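You operate a simulated robot arm through the tools that you are given. There is no shell and no other tool. Be economical: measure what you need, move in short steps, check, and stop when the job is done.

The job below is to be done with a simulated robot arm. You get a single attempt, and the scene is never put back.

## Task
Brake the grey disc, then press both its strips flat with the puck.
Fine: brake slider at ON before pressing, and leave it there. Use the brown puck alone. Put the puck back.
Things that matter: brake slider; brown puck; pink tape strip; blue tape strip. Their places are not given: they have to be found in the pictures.

It is judged by the outcome, as a careful person would: the job done as asked, and still so three seconds after it is handed in. It fails if anything else is knocked over, pushed out of place, dropped, spilled or broken.

## Robot
A 7-joint arm with a two-finger parallel gripper, fixed in place. Base frame: the origin is at the foot of the arm, x ahead of it, y to its left, z up; the work surface is at about z = 0. Units: mm, rad, N and s.
With the tool pointing down near the work surface it reaches from about 220 to 580 mm from the base axis. Its first joint turns from -1.152 to 1.152 rad. Payload 2.5 kg.
The TCP is the grasp point between the finger pads, 23 mm short of the fingertips. In the tool frame z runs along the fingers and y along their closing line. Largest opening 94 mm; finger width 38, thickness 10; the body of the gripper, 54 by 96 mm, starts 39 mm behind the TCP.
Orientation is told as [roll, pitch, yaw] about the base's x, y, z axes, in that order, counted from this pose: with the fingers straight down and closing along the base's y, the tool's x points along the base's -x, its y along +y and its z along -z.

## Interface
- The arm moves only by the tool jog_arm. Its argument "moves" is a list of rows, each an object (a shift or turn left out is 0, a gripper value left out holds the last) with "jaw": the gripper command, from -1 (fully open) to 1 (shut), values between in proportion; "translation": the shift along the tool's x, y, z in mm, a list of three; "rotation": the turn, a rotation vector about the tool's x, y, z in rad, a list of three. In form: [{"jaw": jaw, "translation": [x, y, z], "rotation": [ax, ay, az]}, ...]. A call has 1 to 10 rows; each row shifts and turns the commanded pose from where the row before left it, along the tool's axes as they then stand. Each row takes 0.2 s and may step no farther than 50 mm and 0.15 rad from the row before; otherwise, or with a gripper value out of range, the whole call is refused. A pose out of reach is approached as far as the arm can. The call stops where the force on the tool passes 60 N (or 10 N more than at its start, if that is more) or the arm is blocked; 0.2 s more then pass. The fingers move at their own pace (about 108 mm/s each) and stop on an object; they squeeze with about 44 N. The grip force told is the motor's: it shows also when the fingers shut on nothing. Time passes only in rows, and 0.2 s behind the last, so rows that do not move let the fingers close. The reply holds the time, the measured pose of the TCP, the force on the tool along the base axes, the opening and the grip force, in the units named above and with some noise.
- Cameras (640 x 400 px; columns grow to the right, rows downward): "scene" is fixed at [135.3, -416, 552.9]; the picture's right is [0.70, -0.71, 0.00], its down [-0.35, -0.35, -0.87] and it looks along [0.62, 0.61, -0.49] (base axes); focal length 346 px, centre (320, 200). "wrist" rides on the gripper at [-39, 0, -44] in the tool frame; the picture's right is [0.00, -1.00, 0.00], its down [0.97, 0.00, -0.24] and it looks along [0.24, 0.00, 0.97] (tool axes); focal length 218 px, centre (320, 200).
- camera(camera): a new picture of that camera. No time passes.
- point_at(camera, pixels): there is no depth. For up to 12 entries [column, row, z] of the newest picture of that camera ("zoom" is the newest enlarged one), the place [x, y] in the base frame at which the ray of that pixel passes the height z, good to about 2 mm. No time passes.
- close_up(camera, box): a new picture of the part [left, top, right, bottom] of that camera's present view, enlarged. No time passes.
- finish_job(): hands the job in; it is judged then, once.

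Go step by step. Measure first, check grasps and placings, and put right what went wrong. The budget is 80 turns and 34 pictures, counting those below and the enlarged ones. Unless the task says otherwise, let go and move clear before handing in, and close with one line.

The tools are called after "Call:" by a JSON object that holds its "method" and its "body". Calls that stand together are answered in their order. jog_arm: Moves the arm, as the interface text tells. Its arguments: {"type":"object","properties":{"moves":{"type":"array"}},"required":["moves"]} The other tools are called the same way: camera (camera) takes a picture; point_at (camera, pixels) gives the place at which the rays of pixels pass given heights; close_up (camera, box) takes an enlarged picture of a part of a camera's view; finish_job () hands the job in.

At the start:

```text
clock: 0.0
tcp_pos: [386.7, 37.6, 340.2]
orientation: [0.0, 0.001, 0.0]
ft_force: [-0.6, 0.1, -0.3]
finger_gap: 94.1
gripper_force: 0.1
```

scene: 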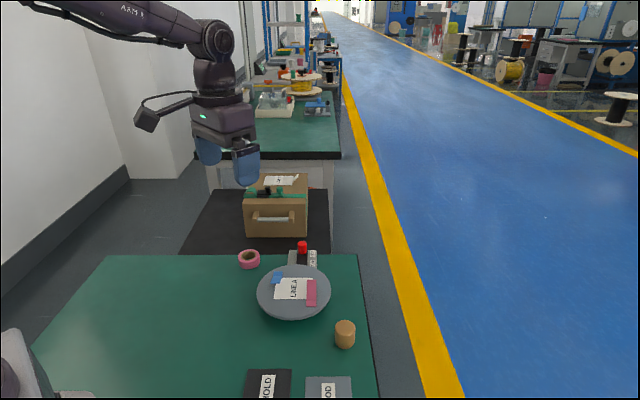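
wrist: 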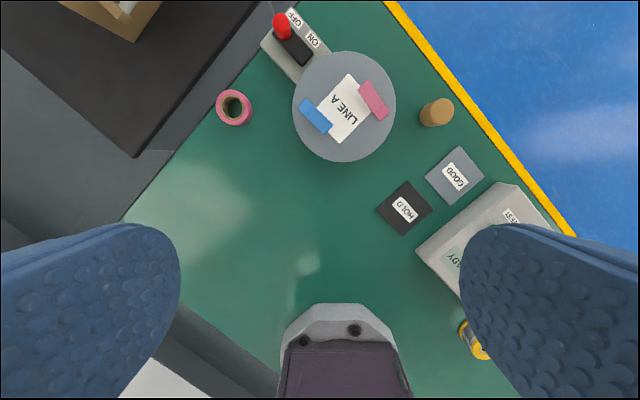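

The wrist picture shows the disc around (344,105), the slider with a red knob at (282,25), and the brown puck at (437,112). I'll enlarge these areas and measure them.

Call:
{"method": "close_up", "body": {"camera": "scene", "box": [230, 230, 370, 360]}}

Call:
{"method": "close_up", "body": {"camera": "wrist", "box": [240, 0, 480, 170]}}

Call:
{"method": "point_at", "body": {"camera": "wrist", "pixels": [[344, 105, 0], [344, 105, 30], [282, 25, 30], [282, 25, 60], [437, 112, 0], [437, 112, 40], [373, 100, 30], [315, 117, 30], [300, 52, 20]]}}

```text
3.08 times, centred on (300, 295) of scene
```

zoom: 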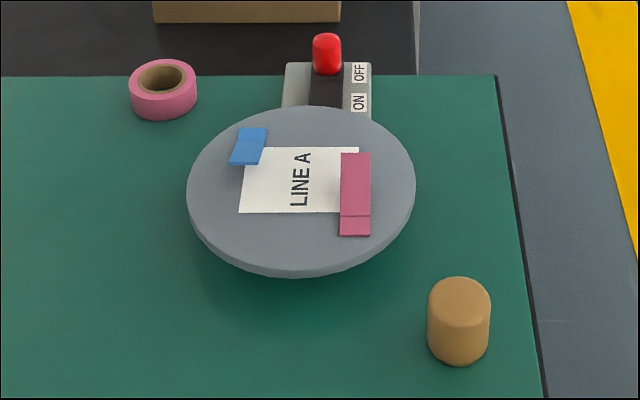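

```text
2.35 times, centred on (360, 85) of wrist
```

zoom: 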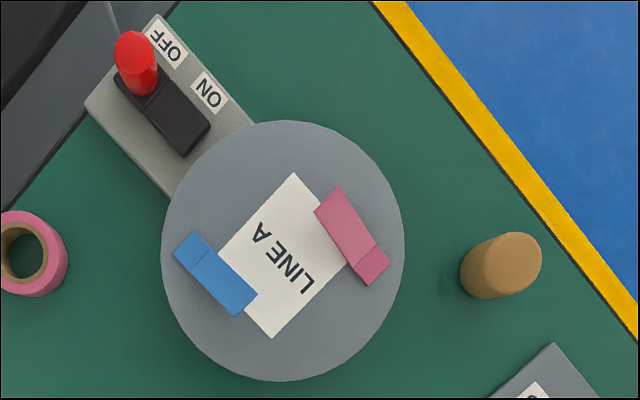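

```text
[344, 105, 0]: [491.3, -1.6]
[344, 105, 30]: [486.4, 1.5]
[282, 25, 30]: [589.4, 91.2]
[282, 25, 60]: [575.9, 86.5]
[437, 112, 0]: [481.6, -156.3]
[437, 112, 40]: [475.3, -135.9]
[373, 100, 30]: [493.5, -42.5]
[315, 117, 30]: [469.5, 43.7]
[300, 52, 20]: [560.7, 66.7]
```

Next I'll triangulate heights by matching points between the scene zoom and the wrist zoom.

Call:
{"method": "point_at", "body": {"camera": "zoom", "pixels": [[272, 337, 20], [272, 337, 60], [371, 285, 20], [371, 285, 60], [131, 40, 40], [131, 40, 90], [148, 92, 20], [148, 92, 50], [512, 262, 30], [512, 262, 60], [188, 155, 20], [188, 155, 50]]}}

Call:
{"method": "point_at", "body": {"camera": "scene", "pixels": [[274, 298.9, 20], [274, 298.9, 60], [304.5, 306.7, 20], [316.6, 306.7, 60], [302.3, 242.4, 40], [302.3, 242.4, 90], [302.6, 253.4, 20], [302.6, 253.4, 50], [345.1, 324.9, 30], [345.1, 324.9, 60], [344.5, 344, 0]]}}

```text
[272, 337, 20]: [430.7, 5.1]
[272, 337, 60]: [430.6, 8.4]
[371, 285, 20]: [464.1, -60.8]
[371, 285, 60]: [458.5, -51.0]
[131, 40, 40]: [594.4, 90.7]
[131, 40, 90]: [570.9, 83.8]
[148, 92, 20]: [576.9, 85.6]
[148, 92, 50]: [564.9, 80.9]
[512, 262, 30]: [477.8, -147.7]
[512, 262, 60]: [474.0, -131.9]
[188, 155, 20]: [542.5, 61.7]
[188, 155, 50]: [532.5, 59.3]
```

```text
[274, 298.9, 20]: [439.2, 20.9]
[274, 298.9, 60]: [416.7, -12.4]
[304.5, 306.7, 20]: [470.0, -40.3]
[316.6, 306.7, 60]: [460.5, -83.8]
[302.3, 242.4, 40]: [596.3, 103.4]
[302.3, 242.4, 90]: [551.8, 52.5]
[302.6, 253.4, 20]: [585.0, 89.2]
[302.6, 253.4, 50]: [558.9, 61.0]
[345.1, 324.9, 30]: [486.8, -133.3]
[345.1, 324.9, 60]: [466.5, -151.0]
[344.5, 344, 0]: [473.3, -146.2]
```

The disc top comes out at z≈37, and the knob at about (585,88) with its top near z≈50. That's at the edge of reach, so I'll move closer for a better look.

Call:
{"method": "jog_arm", "body": {"moves": [{"jaw": -1, "translation": [-30, 10, 30]}, {"translation": [-30, 10, 30]}, {"translation": [-30, 10, 30]}, {"translation": [0, 0, 0]}]}}

Call:
{"method": "camera", "body": {"camera": "wrist"}}

```text
clock: 1.0
tcp_pos: [476.9, 67.5, 250.2]
orientation: [-0.001, 0.001, 0.002]
ft_force: [0.1, -0.2, 0.7]
finger_gap: 93.9
gripper_force: 0.1
```

```text
29 pictures are left
```

wrist: 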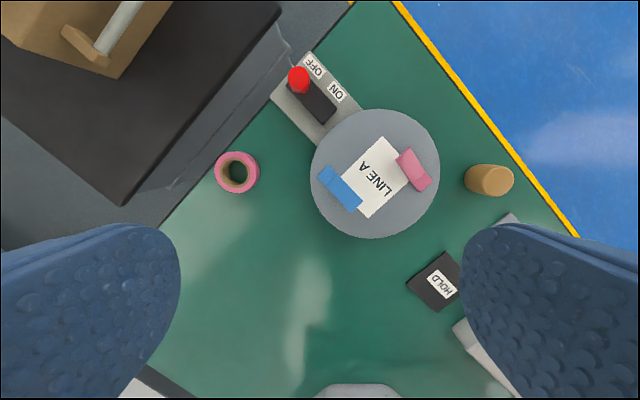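

Call:
{"method": "close_up", "body": {"camera": "wrist", "box": [260, 40, 460, 240]}}

```text
2.00 times, centred on (360, 140) of wrist
```

zoom: 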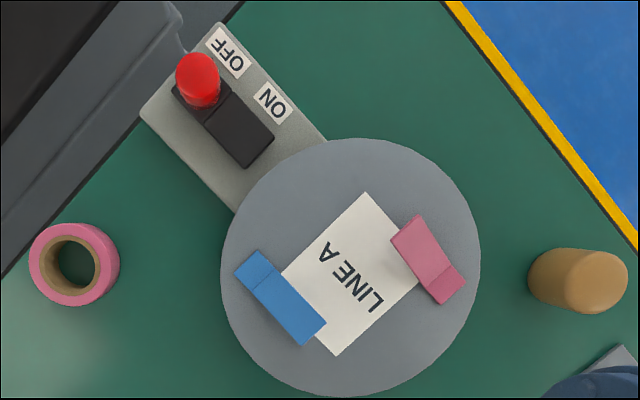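

This zoom shows the knob (200,80), the slot end (262,155), both strips and the puck clearly, so I'll measure them.

Call:
{"method": "point_at", "body": {"camera": "zoom", "pixels": [[197, 68, 52], [205, 103, 28], [175, 92, 25], [248, 167, 25], [272, 138, 25], [320, 138, 0], [350, 268, 37], [480, 268, 37], [222, 268, 37], [350, 138, 37], [595, 288, 45], [550, 275, 0]]}}

Call:
{"method": "point_at", "body": {"camera": "zoom", "pixels": [[237, 272, 38], [262, 250, 38], [326, 324, 38], [302, 346, 38], [390, 236, 38], [418, 214, 38], [466, 281, 38], [441, 304, 38], [248, 288, 38], [273, 265, 38], [428, 290, 38], [455, 268, 38]]}}

Call:
{"method": "close_up", "body": {"camera": "scene", "box": [250, 235, 340, 325]}}

```text
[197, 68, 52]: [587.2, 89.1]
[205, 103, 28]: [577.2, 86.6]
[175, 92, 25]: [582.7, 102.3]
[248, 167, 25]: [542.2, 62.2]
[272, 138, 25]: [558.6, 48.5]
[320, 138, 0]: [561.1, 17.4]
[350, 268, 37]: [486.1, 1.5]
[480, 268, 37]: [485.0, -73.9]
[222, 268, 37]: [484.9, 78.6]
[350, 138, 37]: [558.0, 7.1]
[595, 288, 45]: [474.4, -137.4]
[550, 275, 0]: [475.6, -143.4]
```

```text
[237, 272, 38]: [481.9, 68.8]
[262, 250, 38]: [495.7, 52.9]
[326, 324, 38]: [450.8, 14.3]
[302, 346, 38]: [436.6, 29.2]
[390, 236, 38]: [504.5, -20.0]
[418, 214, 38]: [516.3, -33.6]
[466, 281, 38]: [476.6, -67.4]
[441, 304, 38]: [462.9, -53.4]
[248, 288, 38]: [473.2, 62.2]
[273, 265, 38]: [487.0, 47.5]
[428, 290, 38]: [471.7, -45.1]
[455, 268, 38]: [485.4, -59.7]
```

```text
4.44 times, centred on (295, 280) of scene
```

zoom: 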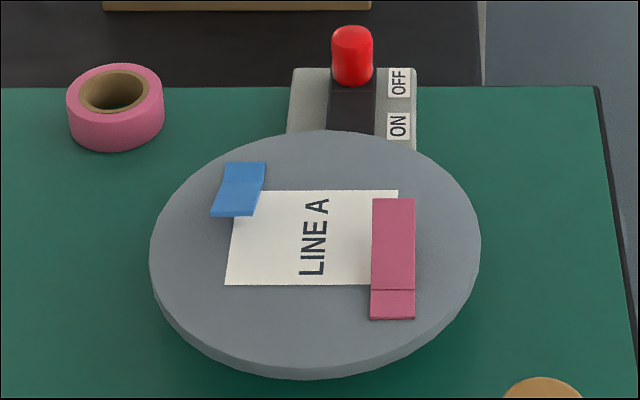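

The slot runs at 45° from about (586,89) toward the disc. I'll yaw the gripper by +45° so it closes across the slot, then come in above the knob.

Call:
{"method": "jog_arm", "body": {"moves": [{"rotation": [0, 0, -0.15]}, {"rotation": [0, 0, -0.15]}, {"rotation": [0, 0, -0.15]}, {"rotation": [0, 0, -0.15]}, {"rotation": [0, 0, -0.15]}, {"rotation": [0, 0, -0.035]}, {"translation": [-23, -15.5, 30]}, {"translation": [-23, -15.5, 30]}, {"translation": [-23, -15.5, 30]}, {"translation": [-23, -15.5, 30]}]}}

Call:
{"method": "camera", "body": {"camera": "wrist"}}

```text
clock: 3.2
tcp_pos: [585.2, 88.8, 129.4]
orientation: [0.0, 0.001, 0.785]
ft_force: [0.1, -0.4, 0.0]
finger_gap: 93.9
gripper_force: 0.0
```

```text
26 pictures are left
```

wrist: 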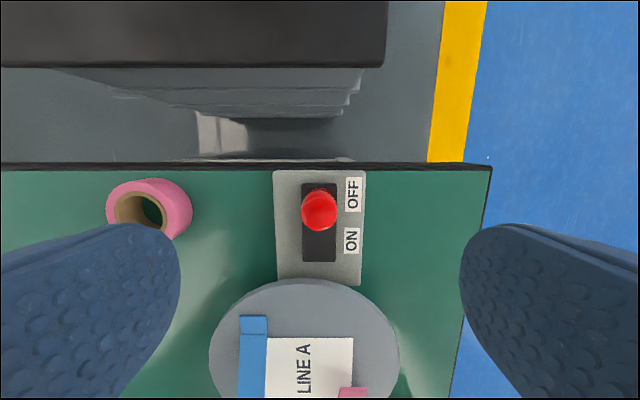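

The arm reaches this spot and the knob sits centred between the fingers. I'll check its exact place and how much room there is to the tape roll.

Call:
{"method": "point_at", "body": {"camera": "wrist", "pixels": [[319, 205, 52], [319, 228, 28], [192, 215, 25], [192, 215, 0], [319, 185, 25], [319, 262, 25], [352, 240, 18], [352, 195, 18], [300, 280, 37]]}}

Call:
{"method": "close_up", "body": {"camera": "wrist", "box": [260, 160, 380, 290]}}

```text
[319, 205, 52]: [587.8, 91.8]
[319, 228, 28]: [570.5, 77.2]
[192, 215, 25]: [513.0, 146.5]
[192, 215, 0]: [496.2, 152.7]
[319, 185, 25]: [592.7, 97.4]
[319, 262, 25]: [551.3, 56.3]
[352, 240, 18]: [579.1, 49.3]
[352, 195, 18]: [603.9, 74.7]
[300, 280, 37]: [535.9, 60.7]
```

```text
3.08 times, centred on (320, 225) of wrist
```

zoom: 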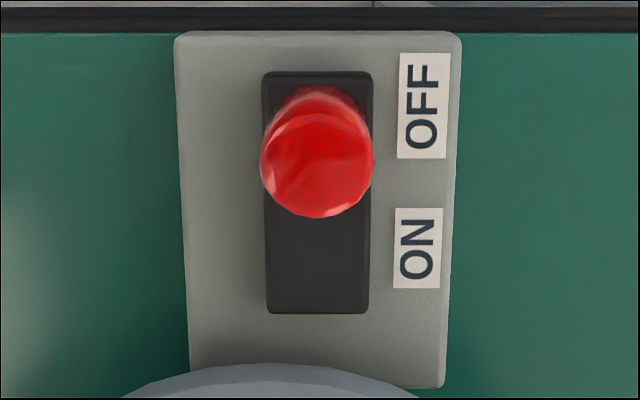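

The knob centre is at about (585,89), right under the TCP, and the tape roll is clear. I'll descend until the tips are at about z 37 and close.

Call:
{"method": "jog_arm", "body": {"moves": [{"translation": [0, 0, 35]}, {"translation": [0, 0, 34]}, {"jaw": 1}, {}, {}, {}]}}

```text
clock: 4.6
tcp_pos: [584.6, 90.1, 61.1]
orientation: [0.001, 0.002, 0.786]
ft_force: [-9.1, 6.2, 3.3]
finger_gap: 22.6
gripper_force: 45.3
```

The knob is gripped with a gap of 22.6 mm. I'll slide it along the slot toward ON.

Call:
{"method": "jog_arm", "body": {"moves": [{"translation": [8, 0, 0]}, {"translation": [8, 0, 0]}, {"translation": [6, 0, 0]}, {"translation": [5, 0, 0]}, {}]}}

Call:
{"method": "close_up", "body": {"camera": "wrist", "box": [220, 130, 420, 290]}}

```text
clock: 5.8
tcp_pos: [567.1, 71.3, 60.6]
orientation: [0.003, -0.001, 0.788]
ft_force: [-19.8, 17.5, 10.5]
finger_gap: 22.6
gripper_force: 45.3
```

```text
2.50 times, centred on (320, 210) of wrist
```

zoom: 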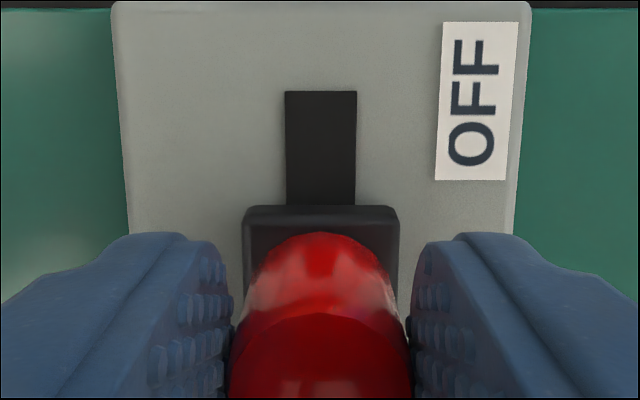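

The slider is moving and has covered about 26 mm. I'll relieve the sideways force a little and keep going to the stop.

Call:
{"method": "jog_arm", "body": {"moves": [{"translation": [2, 1.2, 0]}, {"translation": [3, 0.5, 0]}, {"translation": [3, 0, 0]}, {"translation": [3, 0, 0]}, {}]}}

```text
clock: 7.0
tcp_pos: [559.8, 65.7, 63.8]
orientation: [-0.003, -0.012, 0.788]
ft_force: [21.5, 21.5, 4.3]
finger_gap: 22.3
gripper_force: 45.1
```

A 30 N resistance along the slide after about 35 mm means it's at the end stop. I'll release, rise and look.

Call:
{"method": "jog_arm", "body": {"moves": [{"translation": [-2, 0, 0]}, {"jaw": -1}, {}, {}, {"translation": [0, 0, -40]}, {"translation": [0, 0, -40]}, {"translation": [0, 0, -20]}]}}

Call:
{"method": "close_up", "body": {"camera": "wrist", "box": [220, 130, 480, 400]}}

```text
clock: 8.6
tcp_pos: [559.6, 65.0, 161.3]
orientation: [0.001, -0.001, 0.787]
ft_force: [-0.2, -1.1, -1.6]
finger_gap: 94.0
gripper_force: 0.1
```

```text
1.48 times, centred on (350, 265) of wrist
```

zoom: 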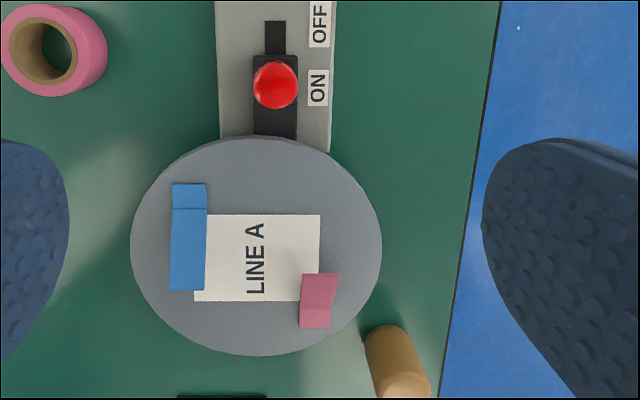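

The knob now sits beside ON and the brake is set. Next I'll move over the brown puck, near (477,-141).

Call:
{"method": "jog_arm", "body": {"moves": [{"translation": [34, -14.5, 0]}, {"translation": [34, -14.5, 0]}, {"translation": [34, -14.5, 0]}, {"translation": [34, -14.5, 0]}, {"translation": [34, -14.5, 0]}, {"translation": [34, -14.7, 0]}, {}]}}

Call:
{"method": "camera", "body": {"camera": "wrist"}}

Call:
{"method": "camera", "body": {"camera": "scene"}}

```text
clock: 10.2
tcp_pos: [477.1, -139.9, 162.5]
orientation: [0.001, 0.001, 0.786]
ft_force: [0.5, -0.1, 0.3]
finger_gap: 94.3
gripper_force: 0.0
```

```text
22 pictures are left
```

wrist: 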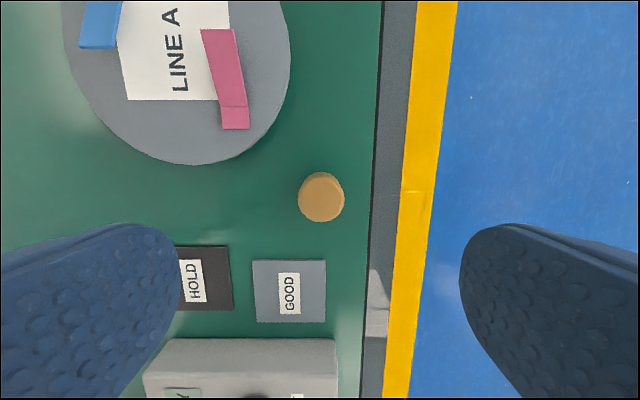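

```text
21 pictures are left
```

scene: 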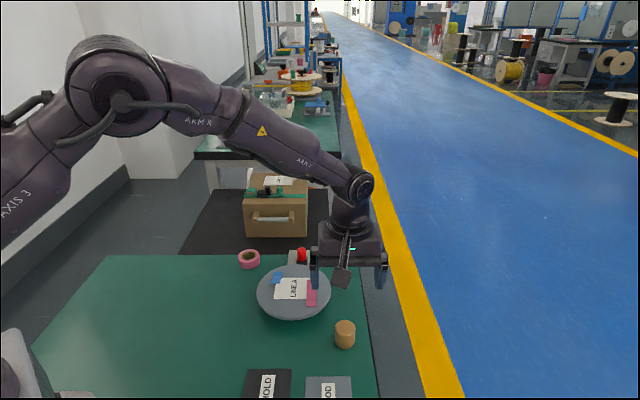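

Call:
{"method": "point_at", "body": {"camera": "wrist", "pixels": [[321, 200, 43], [322, 196, 43], [298, 200, 43], [344, 200, 43], [321, 222, 43], [321, 173, 0], [235, 129, 38], [236, 107, 38], [218, 30, 38], [218, 30, 50]]}}

Call:
{"method": "point_at", "body": {"camera": "scene", "pixels": [[345, 325, 43], [344.5, 343, 0], [278, 303, 38]]}}

Call:
{"method": "close_up", "body": {"camera": "wrist", "box": [270, 150, 370, 240]}}

```text
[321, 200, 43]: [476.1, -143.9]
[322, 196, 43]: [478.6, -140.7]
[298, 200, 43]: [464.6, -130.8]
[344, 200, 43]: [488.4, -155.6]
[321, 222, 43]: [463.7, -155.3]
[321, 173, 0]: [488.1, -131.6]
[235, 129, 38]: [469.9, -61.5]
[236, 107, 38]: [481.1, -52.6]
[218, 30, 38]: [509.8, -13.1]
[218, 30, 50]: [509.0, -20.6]
```

```text
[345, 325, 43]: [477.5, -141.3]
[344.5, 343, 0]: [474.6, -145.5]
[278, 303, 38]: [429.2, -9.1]
```

```text
4.44 times, centred on (320, 195) of wrist
```

zoom: 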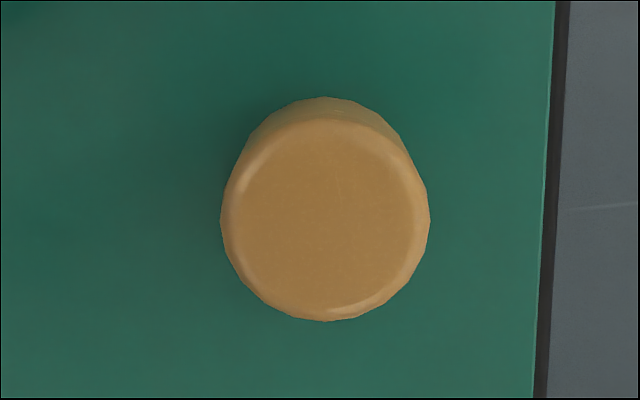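

The puck's top is centred at (476,-143.5), about 35 mm wide and 43 mm high. I'll correct the offset, descend to TCP z≈37 and grip.

Call:
{"method": "jog_arm", "body": {"moves": [{"translation": [3.3, -1.8, 35]}, {"translation": [0, 0, 40]}, {"translation": [0, 0, 30]}, {"translation": [0, 0, 20.5]}, {}, {"jaw": 1}, {}, {}, {}]}}

```text
clock: 12.2
tcp_pos: [475.7, -144.9, 36.3]
orientation: [0.0, 0.0, 0.785]
ft_force: [-0.2, 0.7, -0.5]
finger_gap: 36.8
gripper_force: 44.4
```

The puck is gripped (gap 36.8 mm, TCP 36.3 mm above its base). I'll lift it and go above the pink strip's anchored end.

Call:
{"method": "jog_arm", "body": {"moves": [{"translation": [0, 0, -20]}, {"translation": [0, 0, -35]}, {"translation": [0, 0, -35]}, {"translation": [-22, 21.3, 0]}, {"translation": [-22, 21.3, 0]}, {"translation": [-21.5, 21.3, 0]}, {}]}}

Call:
{"method": "close_up", "body": {"camera": "scene", "box": [240, 225, 380, 355]}}

Call:
{"method": "camera", "body": {"camera": "wrist"}}

```text
clock: 13.8
tcp_pos: [476.9, -53.3, 125.3]
orientation: [0.0, 0.0, 0.786]
ft_force: [-0.5, 0.0, -0.4]
finger_gap: 36.8
gripper_force: 44.0
```

```text
3.08 times, centred on (310, 290) of scene
```

zoom: 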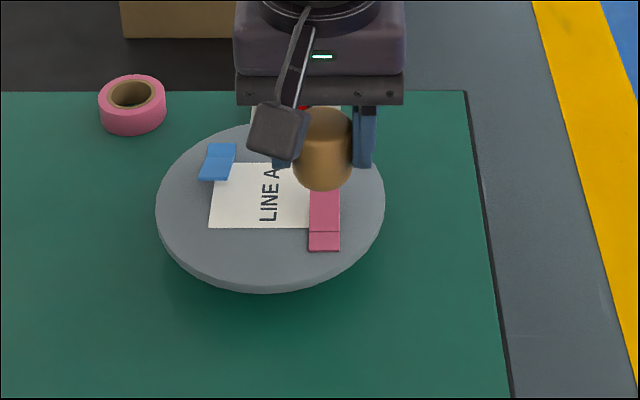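

```text
18 pictures are left
```

wrist: 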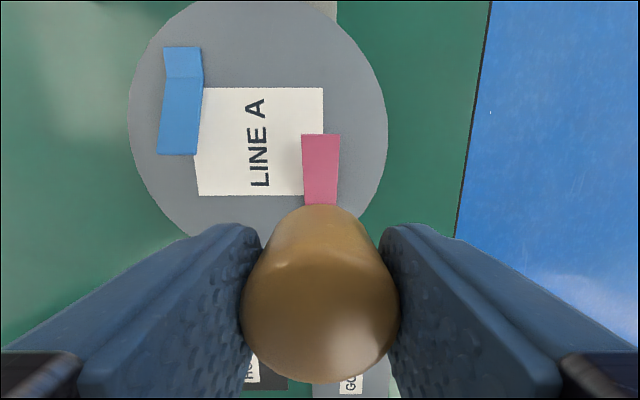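

The puck is lined up with the pink strip (column 320). I'll descend gently onto its anchored end.

Call:
{"method": "jog_arm", "body": {"moves": [{"translation": [0, 0, 25]}, {"translation": [0, 0, 18]}, {"translation": [0, 0, 4]}, {"translation": [0, 0, 2]}, {}]}}

```text
clock: 15.0
tcp_pos: [477.4, -54.3, 76.0]
orientation: [0.0, 0.001, 0.785]
ft_force: [0.1, -0.5, -1.2]
finger_gap: 36.6
gripper_force: 44.2
```

Call:
{"method": "jog_arm", "body": {"moves": [{"translation": [0, 0, 1]}, {"translation": [0, 0, 1]}, {"translation": [0, 0, 1]}, {}]}}

```text
clock: 16.0
tcp_pos: [477.3, -53.2, 72.9]
orientation: [-0.001, 0.001, 0.787]
ft_force: [-0.3, 0.1, -0.7]
finger_gap: 36.8
gripper_force: 43.6
```

No contact yet at 72.9, so I'll continue down in 1 mm steps.

Call:
{"method": "jog_arm", "body": {"moves": [{"translation": [0, 0, 1]}, {"translation": [0, 0, 1]}, {}]}}

```text
clock: 16.8
tcp_pos: [478.0, -53.0, 72.3]
orientation: [-0.002, 0.0, 0.785]
ft_force: [-4.2, 0.0, 11.7]
finger_gap: 37.0
gripper_force: 44.2
```

Contact at z≈72.3 with 11.7 N. I'll press a bit harder, then lift and step along the strip by 14 mm with another press.

Call:
{"method": "jog_arm", "body": {"moves": [{"translation": [0, 0, 1.5]}, {}, {}]}}

```text
clock: 17.6
tcp_pos: [478.3, -54.0, 70.0]
orientation: [-0.004, -0.002, 0.785]
ft_force: [2.5, -1.6, 9.7]
finger_gap: 36.6
gripper_force: 44.5
```

The z reading fell without the force rising, so the puck may have slipped in the grip or the disc may have given way. I'll look.

Call:
{"method": "close_up", "body": {"camera": "scene", "box": [240, 225, 380, 355]}}

```text
3.08 times, centred on (310, 290) of scene
```

zoom: 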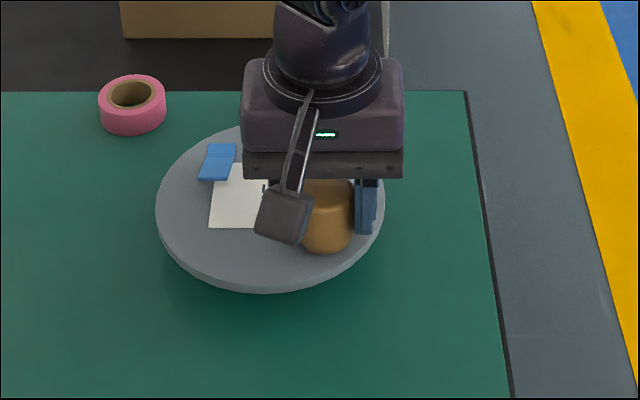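

The disc is level and still. I'll lift, step 14 mm along the strip and press again.

Call:
{"method": "jog_arm", "body": {"moves": [{"translation": [0, 0, -16]}, {"translation": [-14, 0, 0]}, {"translation": [0, 0, 8]}, {"translation": [0, 0, 4]}, {"translation": [0, 0, 2]}, {"translation": [0, 0, 1.5]}, {"translation": [0, 0, 1]}, {}]}}

```text
clock: 19.4
tcp_pos: [488.5, -43.2, 69.8]
orientation: [-0.002, 0.0, 0.785]
ft_force: [-1.6, 0.0, 9.5]
finger_gap: 36.8
gripper_force: 44.1
```

Call:
{"method": "jog_arm", "body": {"moves": [{"translation": [0, 0, 1]}, {"translation": [0, 0, 1]}, {}]}}

```text
clock: 20.2
tcp_pos: [488.5, -44.3, 68.2]
orientation: [-0.003, -0.003, 0.785]
ft_force: [1.3, 0.4, 13.3]
finger_gap: 36.7
gripper_force: 44.3
```

Call:
{"method": "jog_arm", "body": {"moves": [{"translation": [0, 0, -18]}, {"translation": [-14, 0, 0]}, {"translation": [0, 0, 10]}, {"translation": [0, 0, 4]}, {"translation": [0, 0, 2]}, {"translation": [0, 0, 2]}, {"translation": [0, 0, 1]}, {}]}}

Call:
{"method": "jog_arm", "body": {"moves": [{"translation": [0, 0, -19]}, {"translation": [-12, 0, 0]}, {"translation": [0, 0, 10]}, {"translation": [0, 0, 4]}, {"translation": [0, 0, 2]}, {"translation": [0, 0, 2]}, {"translation": [0, 0, 1]}, {}]}}

```text
clock: 22.0
tcp_pos: [497.6, -32.8, 66.6]
orientation: [-0.002, -0.002, 0.786]
ft_force: [-1.7, -0.1, 9.6]
finger_gap: 36.8
gripper_force: 44.2
```

```text
clock: 23.8
tcp_pos: [505.7, -25.8, 66.7]
orientation: [-0.002, -0.001, 0.785]
ft_force: [0.5, 0.4, 1.0]
finger_gap: 36.7
gripper_force: 44.0
```

Call:
{"method": "jog_arm", "body": {"moves": [{"translation": [0, 0, 1]}, {"translation": [0, 0, 1]}, {}, {"translation": [0, 0, -40]}, {"translation": [40, 0, -30]}]}}

Call:
{"method": "camera", "body": {"camera": "wrist"}}

Call:
{"method": "close_up", "body": {"camera": "scene", "box": [240, 205, 400, 335]}}

```text
clock: 25.0
tcp_pos: [477.5, -53.6, 134.1]
orientation: [0.002, 0.002, 0.785]
ft_force: [-0.3, -0.7, -0.3]
finger_gap: 36.7
gripper_force: 44.0
```

```text
16 pictures are left
```

wrist: 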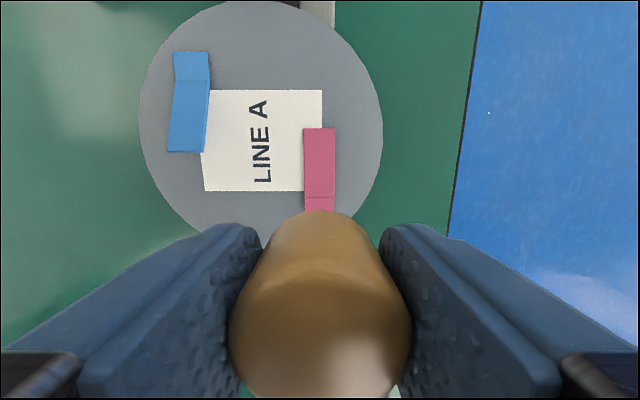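

```text
3.08 times, centred on (320, 270) of scene
```

zoom: 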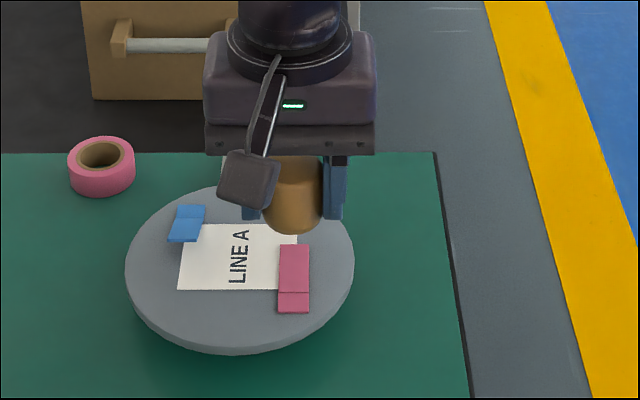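

The pink strip looks lowered, and the puck has crept up about 7 mm in the grip. I'll zoom in on pink to check that it's flat.

Call:
{"method": "close_up", "body": {"camera": "wrist", "box": [140, 20, 390, 220]}}

Call:
{"method": "point_at", "body": {"camera": "wrist", "pixels": [[304, 128, 36], [336, 128, 36], [304, 197, 36], [335, 197, 36], [207, 90, 36], [322, 90, 36]]}}

Call:
{"method": "point_at", "body": {"camera": "scene", "pixels": [[307, 284.6, 36], [316.6, 284.9, 36], [306.5, 299.5, 36], [316.4, 299.9, 36], [306.5, 306.5, 36]]}}

```text
2.00 times, centred on (265, 120) of wrist
```

zoom: 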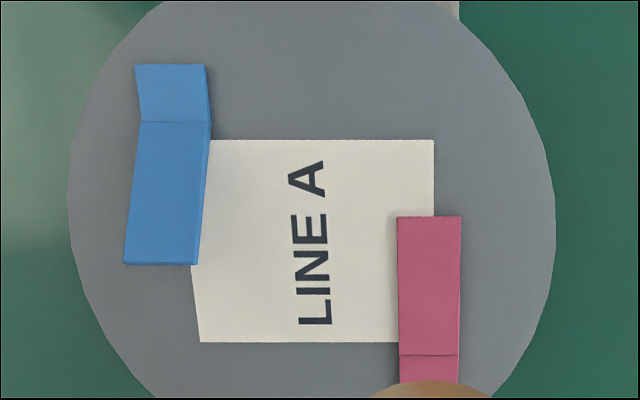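

```text
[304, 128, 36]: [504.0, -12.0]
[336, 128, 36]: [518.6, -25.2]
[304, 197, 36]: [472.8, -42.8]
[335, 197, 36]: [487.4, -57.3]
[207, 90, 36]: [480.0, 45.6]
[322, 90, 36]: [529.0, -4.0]
```

```text
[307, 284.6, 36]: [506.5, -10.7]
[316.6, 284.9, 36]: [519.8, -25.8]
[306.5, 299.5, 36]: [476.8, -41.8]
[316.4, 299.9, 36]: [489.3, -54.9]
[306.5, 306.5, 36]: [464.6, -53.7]
```

Both cameras agree to within noise that the pink strip lies flat at z≈36. The puck has slipped up, so I'll set it down on its home spot and regrip before doing blue.

Call:
{"method": "jog_arm", "body": {"moves": [{"translation": [22, -21.1, 0]}, {"translation": [22, -21.1, 0]}, {"translation": [21.8, -21.1, 0]}, {"translation": [0, 0, 40]}, {"translation": [0, 0, 40]}, {"translation": [0, 0, 18]}, {}]}}

```text
clock: 26.6
tcp_pos: [475.0, -144.1, 35.7]
orientation: [0.001, -0.001, 0.785]
ft_force: [1.0, 0.5, -0.9]
finger_gap: 36.7
gripper_force: 44.2
```

Call:
{"method": "jog_arm", "body": {"moves": [{"translation": [0, 0, 2]}, {"translation": [0, 0, 1]}, {"translation": [0, 0, 1]}, {}]}}

```text
clock: 27.6
tcp_pos: [475.3, -143.2, 31.3]
orientation: [-0.001, 0.001, 0.784]
ft_force: [-0.4, 0.1, -0.5]
finger_gap: 37.1
gripper_force: 44.4
```

Call:
{"method": "jog_arm", "body": {"moves": [{"translation": [0, 0, 1]}, {"translation": [0, 0, 1]}, {}]}}

```text
clock: 28.4
tcp_pos: [475.8, -144.1, 29.8]
orientation: [0.001, -0.001, 0.785]
ft_force: [0.5, -0.1, -0.8]
finger_gap: 36.8
gripper_force: 44.0
```

Call:
{"method": "jog_arm", "body": {"moves": [{"translation": [0, 0, 1]}, {}]}}

```text
clock: 29.0
tcp_pos: [475.4, -144.1, 29.6]
orientation: [0.001, 0.0, 0.786]
ft_force: [-0.1, 0.9, -0.9]
finger_gap: 37.0
gripper_force: 44.0
```

Call:
{"method": "jog_arm", "body": {"moves": [{"translation": [0, 0, 1]}, {}]}}

```text
clock: 29.6
tcp_pos: [476.3, -145.5, 28.9]
orientation: [0.001, 0.0, 0.786]
ft_force: [-3.9, 1.5, 6.8]
finger_gap: 37.0
gripper_force: 44.2
```

The puck touches the bench. I'll open, rise 9.5 mm and regrip.

Call:
{"method": "jog_arm", "body": {"moves": [{"jaw": -0.4}, {}, {"translation": [0, 0, -5]}, {"translation": [0, 0, -4.5]}, {"jaw": 1}, {}, {}, {}]}}

```text
clock: 31.4
tcp_pos: [475.8, -143.9, 38.3]
orientation: [-0.001, 0.0, 0.785]
ft_force: [0.1, -0.2, 0.3]
finger_gap: 36.8
gripper_force: 44.4
```

Regripped with the TCP 38 mm above the puck base. I'll lift and carry it to above blue's anchored end at (480,53).

Call:
{"method": "jog_arm", "body": {"moves": [{"translation": [0, 0, -20]}, {"translation": [0, 0, -35]}, {"translation": [0, 0, -35]}, {"translation": [-28.4, 27.2, 0]}, {"translation": [-28.4, 27.2, 0]}, {"translation": [-28.4, 27.2, 0]}, {"translation": [-28.4, 27.2, 0]}, {"translation": [-28.6, 27.4, 0]}, {}]}}

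Call:
{"method": "close_up", "body": {"camera": "scene", "box": [220, 205, 380, 335]}}

Call:
{"method": "camera", "body": {"camera": "wrist"}}

```text
clock: 33.4
tcp_pos: [477.6, 52.3, 128.0]
orientation: [0.001, 0.001, 0.785]
ft_force: [-0.1, -0.3, -0.8]
finger_gap: 36.9
gripper_force: 43.8
```

```text
3.08 times, centred on (300, 270) of scene
```

zoom: 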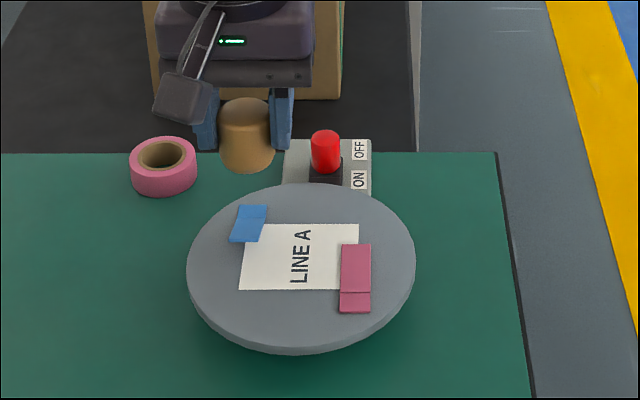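

```text
12 pictures are left
```

wrist: 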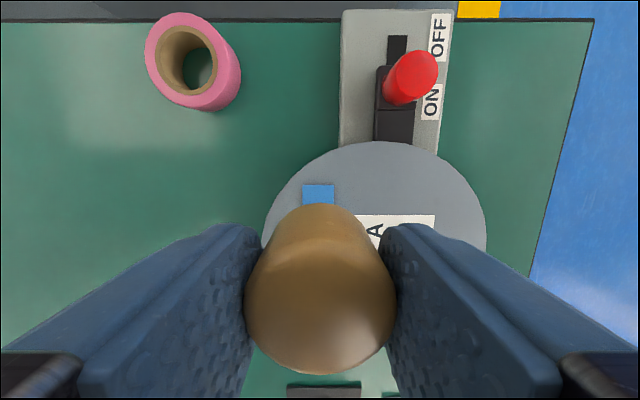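

The blue strip is aligned (column 319) and pink looks flat. I'll press blue from its anchored end.

Call:
{"method": "jog_arm", "body": {"moves": [{"translation": [-3, 0, 25]}, {"translation": [0, 0, 20]}, {"translation": [0, 0, 6]}, {"translation": [0, 0, 2]}, {"translation": [0, 0, 1]}, {"translation": [0, 0, 1]}, {"translation": [0, 0, 1]}, {}]}}

```text
clock: 35.2
tcp_pos: [483.0, 55.1, 72.5]
orientation: [-0.001, -0.004, 0.786]
ft_force: [0.0, 0.4, 14.8]
finger_gap: 36.7
gripper_force: 44.0
```

14.8 N at the anchor. I'll step toward the free end and press again.

Call:
{"method": "jog_arm", "body": {"moves": [{"translation": [0, 0, -18]}, {"translation": [14, 0, 0]}, {"translation": [0, 0, 10]}, {"translation": [0, 0, 4]}, {"translation": [0, 0, 2]}, {"translation": [0, 0, 2]}, {"translation": [0, 0, 1]}, {"translation": [0, 0, 0.5]}, {}]}}

Call:
{"method": "jog_arm", "body": {"moves": [{"translation": [0, 0, -19]}, {"translation": [14, 0, 0]}, {"translation": [0, 0, 10]}, {"translation": [0, 0, 4]}, {"translation": [0, 0, 2]}, {"translation": [0, 0, 2]}, {"translation": [0, 0, 1.5]}, {"translation": [0, 0, 1]}, {}]}}

Call:
{"method": "jog_arm", "body": {"moves": [{"translation": [0, 0, -20]}, {"translation": [13, 0, 0]}, {"translation": [0, 0, 10]}, {"translation": [0, 0, 4]}, {"translation": [0, 0, 2]}, {"translation": [0, 0, 2]}, {"translation": [0, 0, 2]}, {"translation": [0, 0, 1.5]}, {}]}}

```text
clock: 37.2
tcp_pos: [472.9, 44.1, 71.7]
orientation: [-0.003, -0.002, 0.785]
ft_force: [-0.6, 0.4, 10.9]
finger_gap: 36.9
gripper_force: 44.9
```

```text
clock: 39.2
tcp_pos: [463.8, 35.6, 69.3]
orientation: [-0.004, -0.003, 0.786]
ft_force: [-0.4, -0.5, 15.2]
finger_gap: 36.8
gripper_force: 43.9
```

```text
clock: 41.2
tcp_pos: [454.5, 25.5, 67.7]
orientation: [-0.001, -0.001, 0.785]
ft_force: [-1.4, 0.6, 11.3]
finger_gap: 37.0
gripper_force: 44.0
```

Every press registered 11–15 N. I'll lift, move clear and inspect both strips.

Call:
{"method": "jog_arm", "body": {"moves": [{"translation": [0, 0, -30]}, {"translation": [0, 0, -30]}, {"translation": [30, -25, 0]}, {"translation": [30, -25, 0]}, {}]}}

Call:
{"method": "camera", "body": {"camera": "wrist"}}

Call:
{"method": "close_up", "body": {"camera": "scene", "box": [240, 225, 350, 335]}}

```text
clock: 42.4
tcp_pos: [445.5, -53.3, 127.1]
orientation: [0.001, -0.001, 0.785]
ft_force: [-0.3, 0.0, -0.7]
finger_gap: 36.7
gripper_force: 43.5
```

```text
11 pictures are left
```

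wrist: 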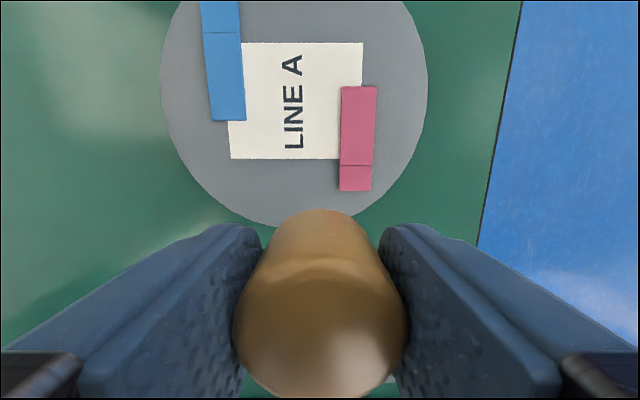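

```text
3.64 times, centred on (295, 280) of scene
```

zoom: 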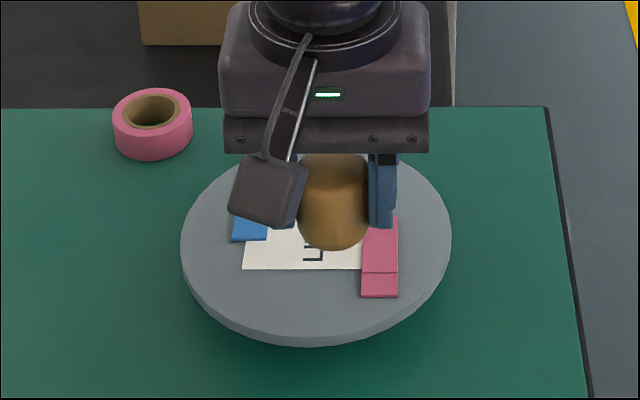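

Both strips look flat. I'll carry the puck back above its home spot and lower it.

Call:
{"method": "jog_arm", "body": {"moves": [{"translation": [14.4, -28.6, 0]}, {"translation": [14.4, -28.6, 0]}, {"translation": [14.3, -28.6, 0]}, {}, {"translation": [0, 0, 40]}, {"translation": [0, 0, 35]}, {"translation": [0, 0, 15]}, {}]}}

```text
clock: 44.2
tcp_pos: [475.6, -143.2, 37.5]
orientation: [0.001, 0.001, 0.785]
ft_force: [-0.4, 0.6, -0.4]
finger_gap: 36.8
gripper_force: 44.7
```

Nothing has touched yet. Before setting the puck down I'll check that blue is fully flat.

Call:
{"method": "close_up", "body": {"camera": "scene", "box": [250, 235, 340, 325]}}

Call:
{"method": "jog_arm", "body": {"moves": [{"translation": [0, 0, 2]}, {"translation": [0, 0, 1]}, {}]}}

```text
4.44 times, centred on (295, 280) of scene
```

zoom: 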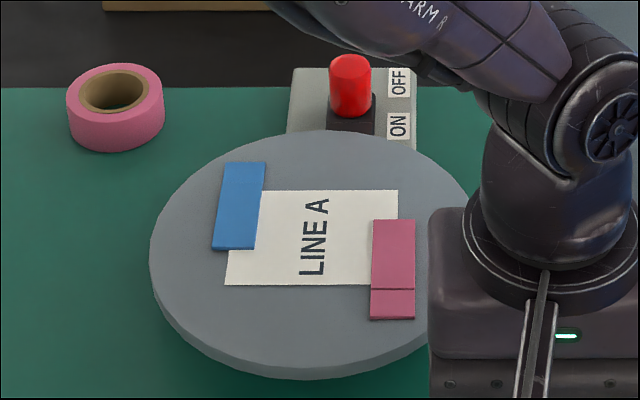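

```text
clock: 45.0
tcp_pos: [475.5, -142.5, 34.4]
orientation: [0.002, 0.0, 0.785]
ft_force: [0.0, 0.3, -0.2]
finger_gap: 36.7
gripper_force: 44.1
```

Call:
{"method": "point_at", "body": {"camera": "zoom", "pixels": [[244, 163, 36], [233, 249, 36], [393, 220, 36], [393, 319, 36]]}}

Call:
{"method": "jog_arm", "body": {"moves": [{"translation": [0, 0, 1]}, {"translation": [0, 0, 1]}, {}]}}

```text
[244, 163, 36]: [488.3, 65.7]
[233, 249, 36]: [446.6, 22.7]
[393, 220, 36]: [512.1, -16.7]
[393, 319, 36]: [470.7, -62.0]
```

```text
clock: 45.8
tcp_pos: [476.5, -144.4, 31.5]
orientation: [0.0, 0.0, 0.785]
ft_force: [-0.4, -0.3, 0.3]
finger_gap: 36.9
gripper_force: 44.4
```

Both strips measure about 60 mm long in the disc plane, so they're flat. I'll lower the puck the last few millimetres.

Call:
{"method": "jog_arm", "body": {"moves": [{"translation": [0, 0, 1]}, {}]}}

```text
clock: 46.4
tcp_pos: [475.9, -143.4, 31.3]
orientation: [-0.001, 0.001, 0.786]
ft_force: [-0.4, -0.4, -1.4]
finger_gap: 36.9
gripper_force: 44.1
```

Call:
{"method": "jog_arm", "body": {"moves": [{"translation": [0, 0, 1]}, {}]}}

```text
clock: 47.0
tcp_pos: [476.6, -144.3, 30.7]
orientation: [0.0, -0.002, 0.786]
ft_force: [-4.0, 1.4, 10.7]
finger_gap: 37.0
gripper_force: 43.7
```

The puck is on the bench (10.7 N). I'll release it, rise and check.

Call:
{"method": "jog_arm", "body": {"moves": [{"jaw": -0.3}, {}, {}, {"translation": [0, 0, -30]}, {"translation": [0, 0, -40]}, {"translation": [0, 0, -40]}, {"translation": [40, 0, -20]}, {"translation": [40, 0, 0]}, {}]}}

Call:
{"method": "camera", "body": {"camera": "scene"}}

Call:
{"method": "camera", "body": {"camera": "wrist"}}

```text
clock: 49.0
tcp_pos: [420.3, -201.4, 161.1]
orientation: [-0.001, 0.0, 0.785]
ft_force: [-0.4, -0.2, -0.3]
finger_gap: 60.9
gripper_force: 0.0
```

```text
8 pictures are left
```

scene: 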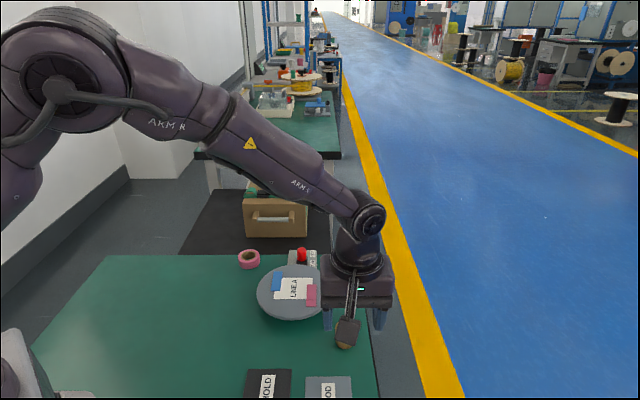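

```text
7 pictures are left
```

wrist: 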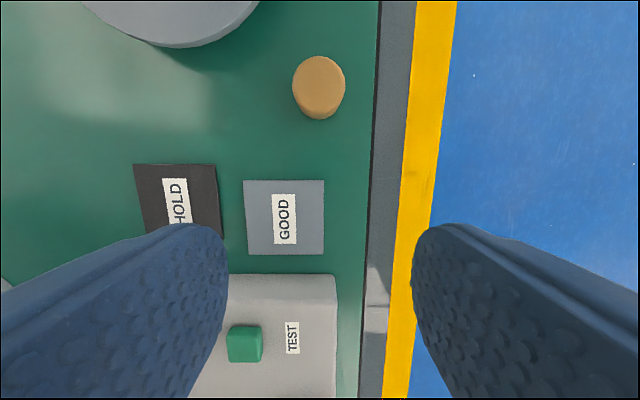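

The puck stands upright on its home spot (wrist 318,88), the knob is still at ON and both strips are flat. The arm is clear, so I'm handing in.

Call:
{"method": "finish_job", "body": {}}

```text
The job is handed in.
```

I slid the brake to ON and left it there, pressed the pink and blue strips flat using only the brown puck, and put the puck back where it was.
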